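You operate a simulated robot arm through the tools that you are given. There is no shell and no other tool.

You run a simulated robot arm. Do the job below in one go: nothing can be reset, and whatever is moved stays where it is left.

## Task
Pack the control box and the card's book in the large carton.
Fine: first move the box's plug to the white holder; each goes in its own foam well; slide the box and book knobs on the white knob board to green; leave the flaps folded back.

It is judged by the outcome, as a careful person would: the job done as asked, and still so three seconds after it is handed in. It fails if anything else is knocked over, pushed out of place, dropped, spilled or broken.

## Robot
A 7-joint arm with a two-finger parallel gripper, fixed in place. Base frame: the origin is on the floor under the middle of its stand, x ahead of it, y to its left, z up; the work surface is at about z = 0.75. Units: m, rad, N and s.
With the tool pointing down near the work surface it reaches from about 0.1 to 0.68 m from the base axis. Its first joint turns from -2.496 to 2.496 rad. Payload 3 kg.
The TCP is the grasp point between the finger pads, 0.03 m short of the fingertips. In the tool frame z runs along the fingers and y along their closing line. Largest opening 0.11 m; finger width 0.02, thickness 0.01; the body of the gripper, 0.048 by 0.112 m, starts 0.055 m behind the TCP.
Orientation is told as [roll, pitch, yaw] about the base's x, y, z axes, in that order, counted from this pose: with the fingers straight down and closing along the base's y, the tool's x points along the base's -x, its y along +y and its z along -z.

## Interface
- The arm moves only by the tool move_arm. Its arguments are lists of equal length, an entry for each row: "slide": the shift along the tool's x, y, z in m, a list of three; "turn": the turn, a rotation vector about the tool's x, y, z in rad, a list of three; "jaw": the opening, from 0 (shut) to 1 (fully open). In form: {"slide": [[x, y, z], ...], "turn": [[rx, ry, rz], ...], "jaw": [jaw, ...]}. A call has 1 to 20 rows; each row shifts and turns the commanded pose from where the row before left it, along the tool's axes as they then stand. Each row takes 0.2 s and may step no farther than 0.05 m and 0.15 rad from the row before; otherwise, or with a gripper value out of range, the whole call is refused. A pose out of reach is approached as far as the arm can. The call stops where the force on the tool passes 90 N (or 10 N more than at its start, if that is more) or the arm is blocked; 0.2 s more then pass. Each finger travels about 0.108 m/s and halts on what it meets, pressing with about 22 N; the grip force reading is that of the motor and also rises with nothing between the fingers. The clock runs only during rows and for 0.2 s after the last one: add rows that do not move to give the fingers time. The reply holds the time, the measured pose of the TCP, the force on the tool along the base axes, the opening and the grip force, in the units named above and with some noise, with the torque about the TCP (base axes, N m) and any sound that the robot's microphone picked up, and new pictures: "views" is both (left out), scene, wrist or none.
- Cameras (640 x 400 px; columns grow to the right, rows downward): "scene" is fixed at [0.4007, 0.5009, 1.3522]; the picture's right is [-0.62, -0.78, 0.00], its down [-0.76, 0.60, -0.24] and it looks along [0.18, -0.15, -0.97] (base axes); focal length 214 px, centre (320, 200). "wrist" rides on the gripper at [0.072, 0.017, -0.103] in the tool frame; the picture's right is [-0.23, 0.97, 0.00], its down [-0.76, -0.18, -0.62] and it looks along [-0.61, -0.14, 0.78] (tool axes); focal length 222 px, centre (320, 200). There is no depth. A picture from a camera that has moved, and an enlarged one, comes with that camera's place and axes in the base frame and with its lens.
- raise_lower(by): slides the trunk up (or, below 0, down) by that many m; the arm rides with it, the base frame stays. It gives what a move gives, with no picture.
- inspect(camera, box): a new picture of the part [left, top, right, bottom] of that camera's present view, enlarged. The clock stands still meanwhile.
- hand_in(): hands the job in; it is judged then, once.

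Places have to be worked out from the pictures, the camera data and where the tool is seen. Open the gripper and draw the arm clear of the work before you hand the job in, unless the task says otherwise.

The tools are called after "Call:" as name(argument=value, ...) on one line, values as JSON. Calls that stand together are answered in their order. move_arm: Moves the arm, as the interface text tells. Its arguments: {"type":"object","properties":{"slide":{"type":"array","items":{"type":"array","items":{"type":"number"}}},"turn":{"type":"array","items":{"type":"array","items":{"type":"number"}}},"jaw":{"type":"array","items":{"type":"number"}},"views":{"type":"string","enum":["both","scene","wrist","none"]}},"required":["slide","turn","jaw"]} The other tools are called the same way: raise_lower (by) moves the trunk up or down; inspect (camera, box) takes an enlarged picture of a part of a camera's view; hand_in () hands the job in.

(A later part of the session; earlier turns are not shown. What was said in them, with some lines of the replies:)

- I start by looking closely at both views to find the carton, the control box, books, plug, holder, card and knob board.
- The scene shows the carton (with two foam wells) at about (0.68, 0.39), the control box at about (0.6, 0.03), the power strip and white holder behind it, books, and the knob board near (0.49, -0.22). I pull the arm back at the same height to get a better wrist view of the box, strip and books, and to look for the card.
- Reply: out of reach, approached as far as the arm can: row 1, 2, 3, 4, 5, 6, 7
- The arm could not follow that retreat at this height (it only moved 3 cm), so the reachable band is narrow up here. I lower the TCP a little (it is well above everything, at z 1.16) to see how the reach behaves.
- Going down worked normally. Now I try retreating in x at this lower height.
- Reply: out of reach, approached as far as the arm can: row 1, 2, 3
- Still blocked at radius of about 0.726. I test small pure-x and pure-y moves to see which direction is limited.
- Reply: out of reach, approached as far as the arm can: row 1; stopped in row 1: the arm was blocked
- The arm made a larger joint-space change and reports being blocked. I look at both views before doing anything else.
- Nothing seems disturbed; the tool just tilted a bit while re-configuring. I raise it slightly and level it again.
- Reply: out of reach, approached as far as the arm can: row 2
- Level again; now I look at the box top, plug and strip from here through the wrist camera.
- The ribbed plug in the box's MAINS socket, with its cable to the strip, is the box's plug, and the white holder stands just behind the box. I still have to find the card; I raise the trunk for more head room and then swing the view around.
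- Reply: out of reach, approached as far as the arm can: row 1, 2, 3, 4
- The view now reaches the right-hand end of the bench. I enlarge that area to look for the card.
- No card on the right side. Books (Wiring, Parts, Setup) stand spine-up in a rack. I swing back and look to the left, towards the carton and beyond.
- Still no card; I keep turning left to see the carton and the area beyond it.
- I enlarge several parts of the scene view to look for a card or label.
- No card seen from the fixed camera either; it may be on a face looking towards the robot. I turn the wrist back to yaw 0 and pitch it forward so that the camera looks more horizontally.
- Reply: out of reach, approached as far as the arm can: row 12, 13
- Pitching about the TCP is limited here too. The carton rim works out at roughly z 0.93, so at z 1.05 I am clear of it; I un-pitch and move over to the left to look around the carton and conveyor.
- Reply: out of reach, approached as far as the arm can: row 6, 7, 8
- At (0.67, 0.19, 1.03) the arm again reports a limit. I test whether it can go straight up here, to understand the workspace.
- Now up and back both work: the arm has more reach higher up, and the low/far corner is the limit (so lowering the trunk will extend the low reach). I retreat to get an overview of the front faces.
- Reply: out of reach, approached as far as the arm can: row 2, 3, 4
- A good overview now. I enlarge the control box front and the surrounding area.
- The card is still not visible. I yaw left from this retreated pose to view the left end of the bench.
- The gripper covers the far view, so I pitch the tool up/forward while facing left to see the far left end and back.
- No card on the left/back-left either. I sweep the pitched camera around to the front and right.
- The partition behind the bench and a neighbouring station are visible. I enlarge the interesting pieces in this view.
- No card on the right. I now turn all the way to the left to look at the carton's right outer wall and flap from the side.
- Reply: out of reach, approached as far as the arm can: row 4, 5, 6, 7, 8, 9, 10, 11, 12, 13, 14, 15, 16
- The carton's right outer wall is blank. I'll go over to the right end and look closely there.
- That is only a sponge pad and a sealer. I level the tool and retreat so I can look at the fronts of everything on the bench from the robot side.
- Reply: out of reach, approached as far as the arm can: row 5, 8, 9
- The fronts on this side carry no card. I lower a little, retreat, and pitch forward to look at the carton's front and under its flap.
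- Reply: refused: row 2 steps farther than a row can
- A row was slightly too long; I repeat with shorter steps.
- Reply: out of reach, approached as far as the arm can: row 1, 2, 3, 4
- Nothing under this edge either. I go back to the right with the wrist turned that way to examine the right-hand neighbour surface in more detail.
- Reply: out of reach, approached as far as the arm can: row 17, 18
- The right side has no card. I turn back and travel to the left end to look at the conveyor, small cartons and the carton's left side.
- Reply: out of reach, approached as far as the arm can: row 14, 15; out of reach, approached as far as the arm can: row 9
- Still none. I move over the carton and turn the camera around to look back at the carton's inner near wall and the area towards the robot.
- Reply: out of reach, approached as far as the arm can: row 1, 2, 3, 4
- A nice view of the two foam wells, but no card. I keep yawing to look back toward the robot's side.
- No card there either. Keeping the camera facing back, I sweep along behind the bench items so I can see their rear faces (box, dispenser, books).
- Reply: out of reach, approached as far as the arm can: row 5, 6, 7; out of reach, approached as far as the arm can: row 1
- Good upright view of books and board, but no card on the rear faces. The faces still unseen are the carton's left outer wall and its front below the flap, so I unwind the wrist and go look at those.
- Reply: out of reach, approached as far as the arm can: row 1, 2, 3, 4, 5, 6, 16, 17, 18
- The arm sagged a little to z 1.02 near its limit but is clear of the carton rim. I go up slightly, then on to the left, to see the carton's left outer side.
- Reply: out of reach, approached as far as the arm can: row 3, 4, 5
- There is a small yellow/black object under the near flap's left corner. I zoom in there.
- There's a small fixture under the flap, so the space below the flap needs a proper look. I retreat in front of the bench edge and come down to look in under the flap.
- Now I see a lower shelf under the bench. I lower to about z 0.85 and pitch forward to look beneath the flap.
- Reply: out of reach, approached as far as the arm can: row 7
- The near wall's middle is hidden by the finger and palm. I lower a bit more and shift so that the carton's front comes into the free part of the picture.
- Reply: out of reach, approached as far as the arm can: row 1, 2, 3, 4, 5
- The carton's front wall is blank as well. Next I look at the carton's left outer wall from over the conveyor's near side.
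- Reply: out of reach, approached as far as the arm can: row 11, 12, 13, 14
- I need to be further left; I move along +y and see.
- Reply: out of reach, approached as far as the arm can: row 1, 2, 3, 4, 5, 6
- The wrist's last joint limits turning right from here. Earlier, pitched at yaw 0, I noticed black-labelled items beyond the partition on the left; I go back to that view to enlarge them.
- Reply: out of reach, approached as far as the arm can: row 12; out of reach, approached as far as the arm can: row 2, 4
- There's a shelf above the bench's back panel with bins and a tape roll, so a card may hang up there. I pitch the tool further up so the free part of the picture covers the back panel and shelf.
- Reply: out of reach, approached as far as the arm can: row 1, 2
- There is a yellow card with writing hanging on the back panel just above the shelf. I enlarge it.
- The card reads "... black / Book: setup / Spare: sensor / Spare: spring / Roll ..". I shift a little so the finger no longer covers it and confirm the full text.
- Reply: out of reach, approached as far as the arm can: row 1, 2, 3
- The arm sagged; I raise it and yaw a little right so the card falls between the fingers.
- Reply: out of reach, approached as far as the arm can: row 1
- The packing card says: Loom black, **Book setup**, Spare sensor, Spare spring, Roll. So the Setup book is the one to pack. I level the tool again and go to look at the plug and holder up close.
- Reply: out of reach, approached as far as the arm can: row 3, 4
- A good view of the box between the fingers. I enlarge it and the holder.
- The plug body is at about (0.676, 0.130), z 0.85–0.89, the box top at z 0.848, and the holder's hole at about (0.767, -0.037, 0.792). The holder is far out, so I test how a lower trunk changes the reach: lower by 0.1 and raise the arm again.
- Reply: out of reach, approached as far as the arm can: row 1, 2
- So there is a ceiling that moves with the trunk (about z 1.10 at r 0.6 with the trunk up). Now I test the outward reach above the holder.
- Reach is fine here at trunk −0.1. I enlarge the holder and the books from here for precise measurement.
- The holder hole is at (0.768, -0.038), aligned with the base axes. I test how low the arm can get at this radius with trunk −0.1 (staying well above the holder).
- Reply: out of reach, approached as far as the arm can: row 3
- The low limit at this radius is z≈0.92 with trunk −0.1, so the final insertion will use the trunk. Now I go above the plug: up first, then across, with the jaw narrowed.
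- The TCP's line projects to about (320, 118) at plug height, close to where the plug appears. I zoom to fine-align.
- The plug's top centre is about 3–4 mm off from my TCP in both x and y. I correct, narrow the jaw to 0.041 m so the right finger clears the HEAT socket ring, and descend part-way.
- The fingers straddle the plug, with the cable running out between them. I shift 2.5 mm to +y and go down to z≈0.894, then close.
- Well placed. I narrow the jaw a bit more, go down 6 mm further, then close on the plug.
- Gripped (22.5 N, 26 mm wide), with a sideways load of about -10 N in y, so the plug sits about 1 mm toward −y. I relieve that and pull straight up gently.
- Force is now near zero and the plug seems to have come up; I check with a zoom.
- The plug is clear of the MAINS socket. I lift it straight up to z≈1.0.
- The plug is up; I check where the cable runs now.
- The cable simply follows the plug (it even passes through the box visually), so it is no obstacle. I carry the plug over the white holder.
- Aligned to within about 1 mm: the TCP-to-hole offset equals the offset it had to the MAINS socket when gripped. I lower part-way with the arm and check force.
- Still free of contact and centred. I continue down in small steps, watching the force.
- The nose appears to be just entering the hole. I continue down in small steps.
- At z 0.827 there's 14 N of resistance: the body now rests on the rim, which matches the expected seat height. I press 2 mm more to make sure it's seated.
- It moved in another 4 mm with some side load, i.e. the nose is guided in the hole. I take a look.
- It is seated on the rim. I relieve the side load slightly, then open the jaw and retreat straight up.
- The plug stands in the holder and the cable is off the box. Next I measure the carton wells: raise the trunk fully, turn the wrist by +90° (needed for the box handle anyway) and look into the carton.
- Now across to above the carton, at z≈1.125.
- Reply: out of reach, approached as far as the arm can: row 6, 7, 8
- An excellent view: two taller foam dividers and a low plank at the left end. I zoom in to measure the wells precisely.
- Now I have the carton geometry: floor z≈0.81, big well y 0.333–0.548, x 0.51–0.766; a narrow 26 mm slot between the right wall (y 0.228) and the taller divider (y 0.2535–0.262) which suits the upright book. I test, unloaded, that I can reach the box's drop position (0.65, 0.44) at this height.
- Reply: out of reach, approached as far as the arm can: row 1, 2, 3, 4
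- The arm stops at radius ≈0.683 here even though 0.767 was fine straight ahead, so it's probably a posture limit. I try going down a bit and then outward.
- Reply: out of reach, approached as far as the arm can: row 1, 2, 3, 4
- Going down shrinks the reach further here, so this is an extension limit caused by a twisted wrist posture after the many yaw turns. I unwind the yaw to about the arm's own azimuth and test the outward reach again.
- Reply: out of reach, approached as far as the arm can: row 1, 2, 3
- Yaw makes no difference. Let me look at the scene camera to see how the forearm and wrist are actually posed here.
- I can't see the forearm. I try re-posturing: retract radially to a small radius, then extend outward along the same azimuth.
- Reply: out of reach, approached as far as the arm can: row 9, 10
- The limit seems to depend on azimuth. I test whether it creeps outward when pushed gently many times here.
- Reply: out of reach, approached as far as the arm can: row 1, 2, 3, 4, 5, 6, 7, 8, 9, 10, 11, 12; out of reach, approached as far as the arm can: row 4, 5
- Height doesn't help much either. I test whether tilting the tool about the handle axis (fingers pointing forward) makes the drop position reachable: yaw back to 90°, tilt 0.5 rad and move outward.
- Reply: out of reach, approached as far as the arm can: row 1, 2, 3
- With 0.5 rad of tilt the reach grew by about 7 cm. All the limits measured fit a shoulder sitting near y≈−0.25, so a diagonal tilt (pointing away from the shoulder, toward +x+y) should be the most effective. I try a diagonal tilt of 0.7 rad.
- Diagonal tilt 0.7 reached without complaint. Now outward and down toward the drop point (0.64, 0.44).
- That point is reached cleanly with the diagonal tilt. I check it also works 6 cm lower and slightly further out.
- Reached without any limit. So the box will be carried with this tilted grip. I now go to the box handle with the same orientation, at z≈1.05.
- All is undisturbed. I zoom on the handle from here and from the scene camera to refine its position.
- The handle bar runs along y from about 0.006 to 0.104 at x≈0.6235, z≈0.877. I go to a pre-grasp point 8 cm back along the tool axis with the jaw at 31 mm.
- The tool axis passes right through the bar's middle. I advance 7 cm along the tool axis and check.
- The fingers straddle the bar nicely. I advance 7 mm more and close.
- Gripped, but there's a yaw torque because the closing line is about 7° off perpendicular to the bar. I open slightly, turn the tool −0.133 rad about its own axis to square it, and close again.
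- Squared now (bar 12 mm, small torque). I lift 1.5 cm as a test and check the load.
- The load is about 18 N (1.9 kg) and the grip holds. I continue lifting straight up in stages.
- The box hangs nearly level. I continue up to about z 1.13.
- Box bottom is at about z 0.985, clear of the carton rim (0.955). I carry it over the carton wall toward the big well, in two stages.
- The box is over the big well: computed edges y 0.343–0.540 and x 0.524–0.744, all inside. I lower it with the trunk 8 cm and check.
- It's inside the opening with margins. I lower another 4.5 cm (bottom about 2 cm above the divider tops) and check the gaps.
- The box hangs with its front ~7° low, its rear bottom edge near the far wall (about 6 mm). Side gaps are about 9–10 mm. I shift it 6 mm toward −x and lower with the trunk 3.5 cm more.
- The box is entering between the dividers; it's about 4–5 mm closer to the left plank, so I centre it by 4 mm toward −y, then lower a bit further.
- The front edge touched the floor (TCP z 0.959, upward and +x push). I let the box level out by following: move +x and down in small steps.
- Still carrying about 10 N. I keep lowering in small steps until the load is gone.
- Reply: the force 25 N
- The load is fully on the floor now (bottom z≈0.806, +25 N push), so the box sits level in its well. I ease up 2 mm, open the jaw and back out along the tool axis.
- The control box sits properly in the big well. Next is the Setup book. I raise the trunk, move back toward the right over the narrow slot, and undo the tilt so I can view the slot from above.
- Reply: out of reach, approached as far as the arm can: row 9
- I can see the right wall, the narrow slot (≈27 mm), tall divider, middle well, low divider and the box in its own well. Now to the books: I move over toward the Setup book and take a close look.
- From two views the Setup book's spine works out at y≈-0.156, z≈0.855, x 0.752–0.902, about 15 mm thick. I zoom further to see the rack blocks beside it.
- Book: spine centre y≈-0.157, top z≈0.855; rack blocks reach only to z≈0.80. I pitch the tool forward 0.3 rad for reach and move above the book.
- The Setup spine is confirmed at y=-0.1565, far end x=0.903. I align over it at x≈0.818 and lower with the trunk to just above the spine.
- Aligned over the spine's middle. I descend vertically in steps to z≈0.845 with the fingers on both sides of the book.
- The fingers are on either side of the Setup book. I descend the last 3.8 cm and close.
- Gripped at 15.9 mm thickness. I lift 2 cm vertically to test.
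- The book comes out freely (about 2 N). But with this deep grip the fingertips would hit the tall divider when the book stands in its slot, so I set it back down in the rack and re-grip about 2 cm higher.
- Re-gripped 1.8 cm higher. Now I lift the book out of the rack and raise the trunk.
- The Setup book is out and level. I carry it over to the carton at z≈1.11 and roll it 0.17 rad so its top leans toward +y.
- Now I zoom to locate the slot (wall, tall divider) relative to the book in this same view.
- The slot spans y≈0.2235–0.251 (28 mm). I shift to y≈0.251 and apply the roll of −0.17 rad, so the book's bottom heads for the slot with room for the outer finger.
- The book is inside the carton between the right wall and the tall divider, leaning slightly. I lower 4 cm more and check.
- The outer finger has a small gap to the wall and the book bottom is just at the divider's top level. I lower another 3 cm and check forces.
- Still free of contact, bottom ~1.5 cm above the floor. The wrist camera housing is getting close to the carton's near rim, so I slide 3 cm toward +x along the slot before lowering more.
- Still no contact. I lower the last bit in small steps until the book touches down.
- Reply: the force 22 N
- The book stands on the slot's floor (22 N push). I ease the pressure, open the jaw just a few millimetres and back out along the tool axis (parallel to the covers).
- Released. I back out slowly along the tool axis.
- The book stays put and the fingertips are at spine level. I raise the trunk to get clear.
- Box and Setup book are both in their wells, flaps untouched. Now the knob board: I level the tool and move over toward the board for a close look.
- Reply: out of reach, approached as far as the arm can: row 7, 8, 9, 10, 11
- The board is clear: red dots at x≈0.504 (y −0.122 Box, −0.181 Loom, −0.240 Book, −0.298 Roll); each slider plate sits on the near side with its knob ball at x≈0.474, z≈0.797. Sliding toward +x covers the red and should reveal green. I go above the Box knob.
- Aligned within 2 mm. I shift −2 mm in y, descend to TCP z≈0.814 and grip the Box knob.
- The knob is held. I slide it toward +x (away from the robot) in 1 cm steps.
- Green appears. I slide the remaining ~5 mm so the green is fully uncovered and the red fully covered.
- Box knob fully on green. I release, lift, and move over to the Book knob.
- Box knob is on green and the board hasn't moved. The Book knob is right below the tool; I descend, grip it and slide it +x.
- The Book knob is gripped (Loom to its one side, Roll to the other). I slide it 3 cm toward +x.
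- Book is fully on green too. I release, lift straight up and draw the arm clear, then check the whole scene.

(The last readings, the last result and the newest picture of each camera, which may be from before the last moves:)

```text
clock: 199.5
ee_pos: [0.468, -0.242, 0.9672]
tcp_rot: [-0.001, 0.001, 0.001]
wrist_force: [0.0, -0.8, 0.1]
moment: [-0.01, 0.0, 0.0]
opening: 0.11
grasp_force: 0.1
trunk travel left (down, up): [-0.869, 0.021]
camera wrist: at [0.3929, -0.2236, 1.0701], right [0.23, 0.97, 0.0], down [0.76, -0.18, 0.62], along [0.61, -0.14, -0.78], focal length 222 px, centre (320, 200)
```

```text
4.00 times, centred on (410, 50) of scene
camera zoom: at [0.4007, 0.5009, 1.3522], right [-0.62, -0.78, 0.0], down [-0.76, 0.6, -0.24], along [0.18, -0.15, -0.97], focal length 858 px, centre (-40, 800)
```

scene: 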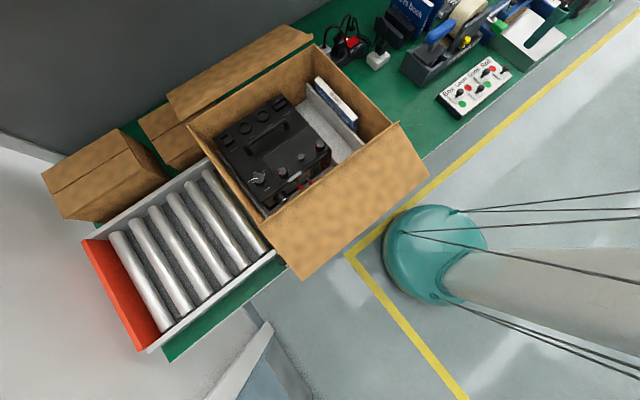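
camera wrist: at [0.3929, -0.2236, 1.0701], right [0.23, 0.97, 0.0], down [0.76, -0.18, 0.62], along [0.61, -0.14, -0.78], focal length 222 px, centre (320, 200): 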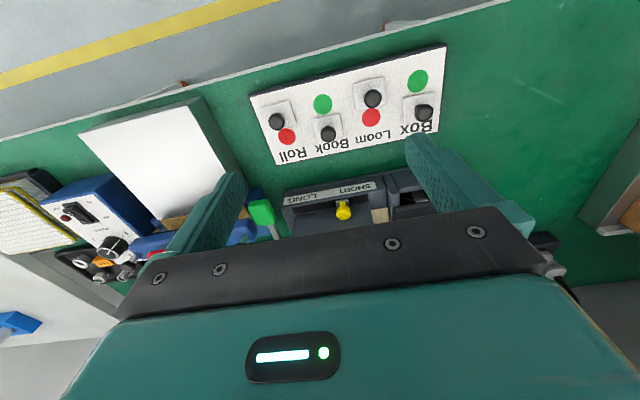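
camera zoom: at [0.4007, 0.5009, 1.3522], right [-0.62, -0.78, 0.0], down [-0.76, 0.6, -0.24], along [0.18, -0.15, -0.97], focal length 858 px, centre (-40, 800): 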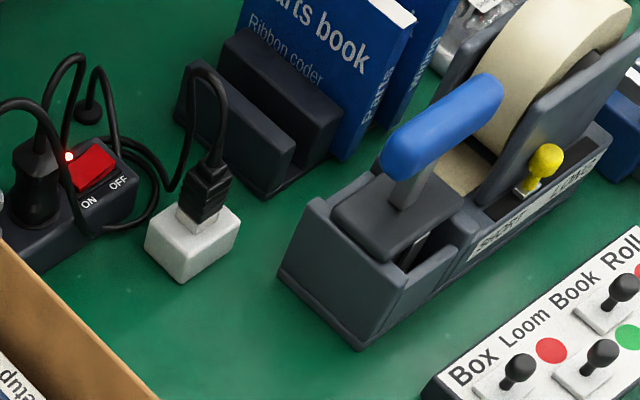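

Both knobs show green, plug in the holder, book and box packed, nothing else disturbed. I take one last close look at the box's seat and the book in the carton.

Call:
inspect(camera="scene", box=[200, 80, 350, 220])

Call:
inspect(camera="scene", box=[270, 50, 390, 150])

```text
2.86 times, centred on (275, 150) of scene
camera zoom: at [0.4007, 0.5009, 1.3522], right [-0.62, -0.78, 0.0], down [-0.76, 0.6, -0.24], along [0.18, -0.15, -0.97], focal length 613 px, centre (449, 343)
```

zoom: 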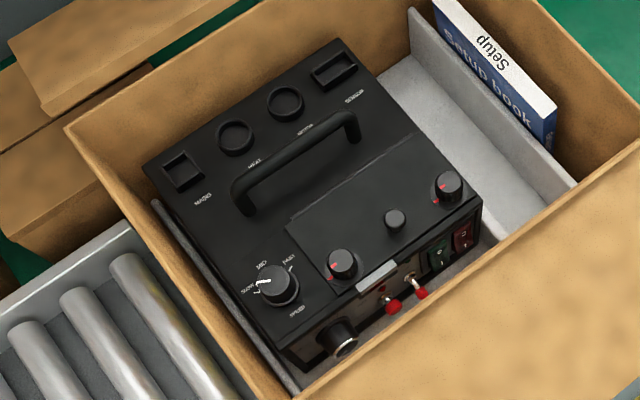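

```text
4.00 times, centred on (330, 100) of scene
camera zoom: at [0.4007, 0.5009, 1.3522], right [-0.62, -0.78, 0.0], down [-0.76, 0.6, -0.24], along [0.18, -0.15, -0.97], focal length 858 px, centre (280, 600)
```

zoom: 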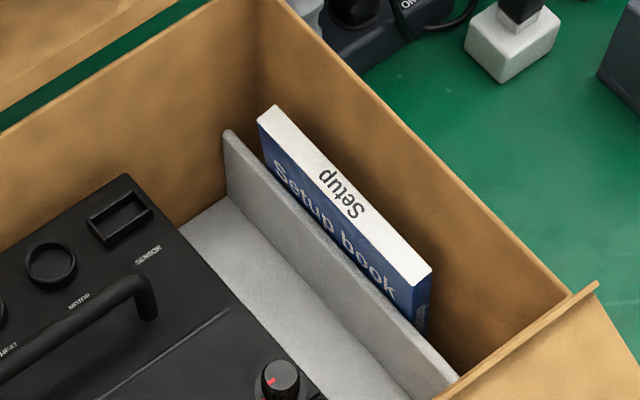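

All as required: box flat in its well, Setup book in its slot, flaps folded back. I draw the arm back clear of the bench before handing in.

Call:
move_arm(slide=[[0.04, 0, 0], [0.04, 0, 0], [0.04, 0, 0], [0.03, 0, 0]], turn=[[0, 0, 0], [0, 0, 0], [0, 0, 0], [0, 0, 0]], jaw=[1, 1, 1, 1], views="both")

```text
clock: 200.5
ee_pos: [0.367, -0.2514, 0.9277]
tcp_rot: [-0.002, 0.001, 0.001]
wrist_force: [0.3, 0.7, 0.4]
moment: [0.02, 0.02, -0.02]
opening: 0.1101
grasp_force: 0.1
out of reach, approached as far as the arm can: row 2, 3, 4
trunk travel left (down, up): [-0.869, 0.021]
camera wrist: at [0.2933, -0.2335, 1.0308], right [0.23, 0.97, 0.0], down [0.76, -0.18, 0.62], along [0.61, -0.14, -0.78], focal length 222 px, centre (320, 200)
```

scene: 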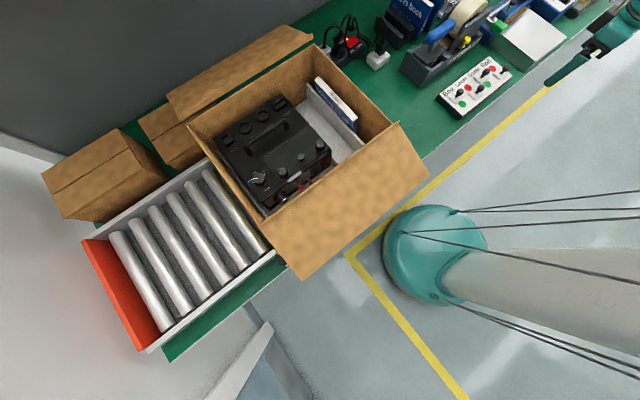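
wrist: 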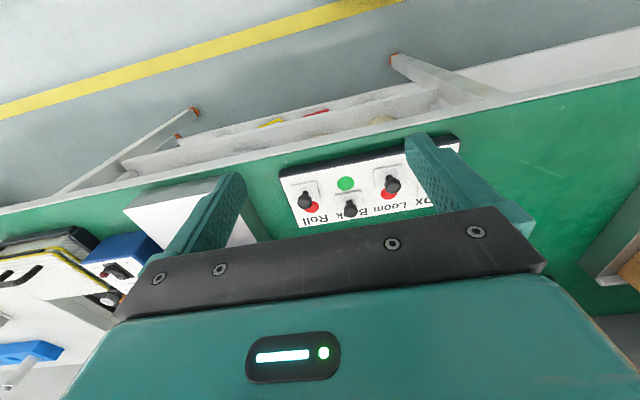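

The arm is clear with the gripper open. The plug is in the white holder, the box and the Setup book are in their wells, and both knobs show green. I hand the job in.

Call:
hand_in()

```text
The job is handed in.
```

The control box and the Setup book are packed in the large carton, and the job is handed in. The final pictures show everything in place.

- **Plug:** I moved the box's MAINS plug to the white holder first, and it is seated there. The power strip was left switched on, since the job didn't ask for it to be turned off.
- **Book choice:** The packing card above the bench reads "Book setup", so I packed the Setup book.
- **Wells:** The control box sits flat in the large foam well. The book stands in the narrow slot beside the carton's right wall, leaning slightly on the foam divider. The wells aren't labelled, so I chose that slot because it was the one that fit the book's thickness.
- **Knob board:** The Box and Book knobs are on green; Loom and Roll are still on red.
- **Flaps and surroundings:** The flaps are still folded back, and I saw nothing else moved or knocked over. The gripper is open and the arm is clear of the bench.
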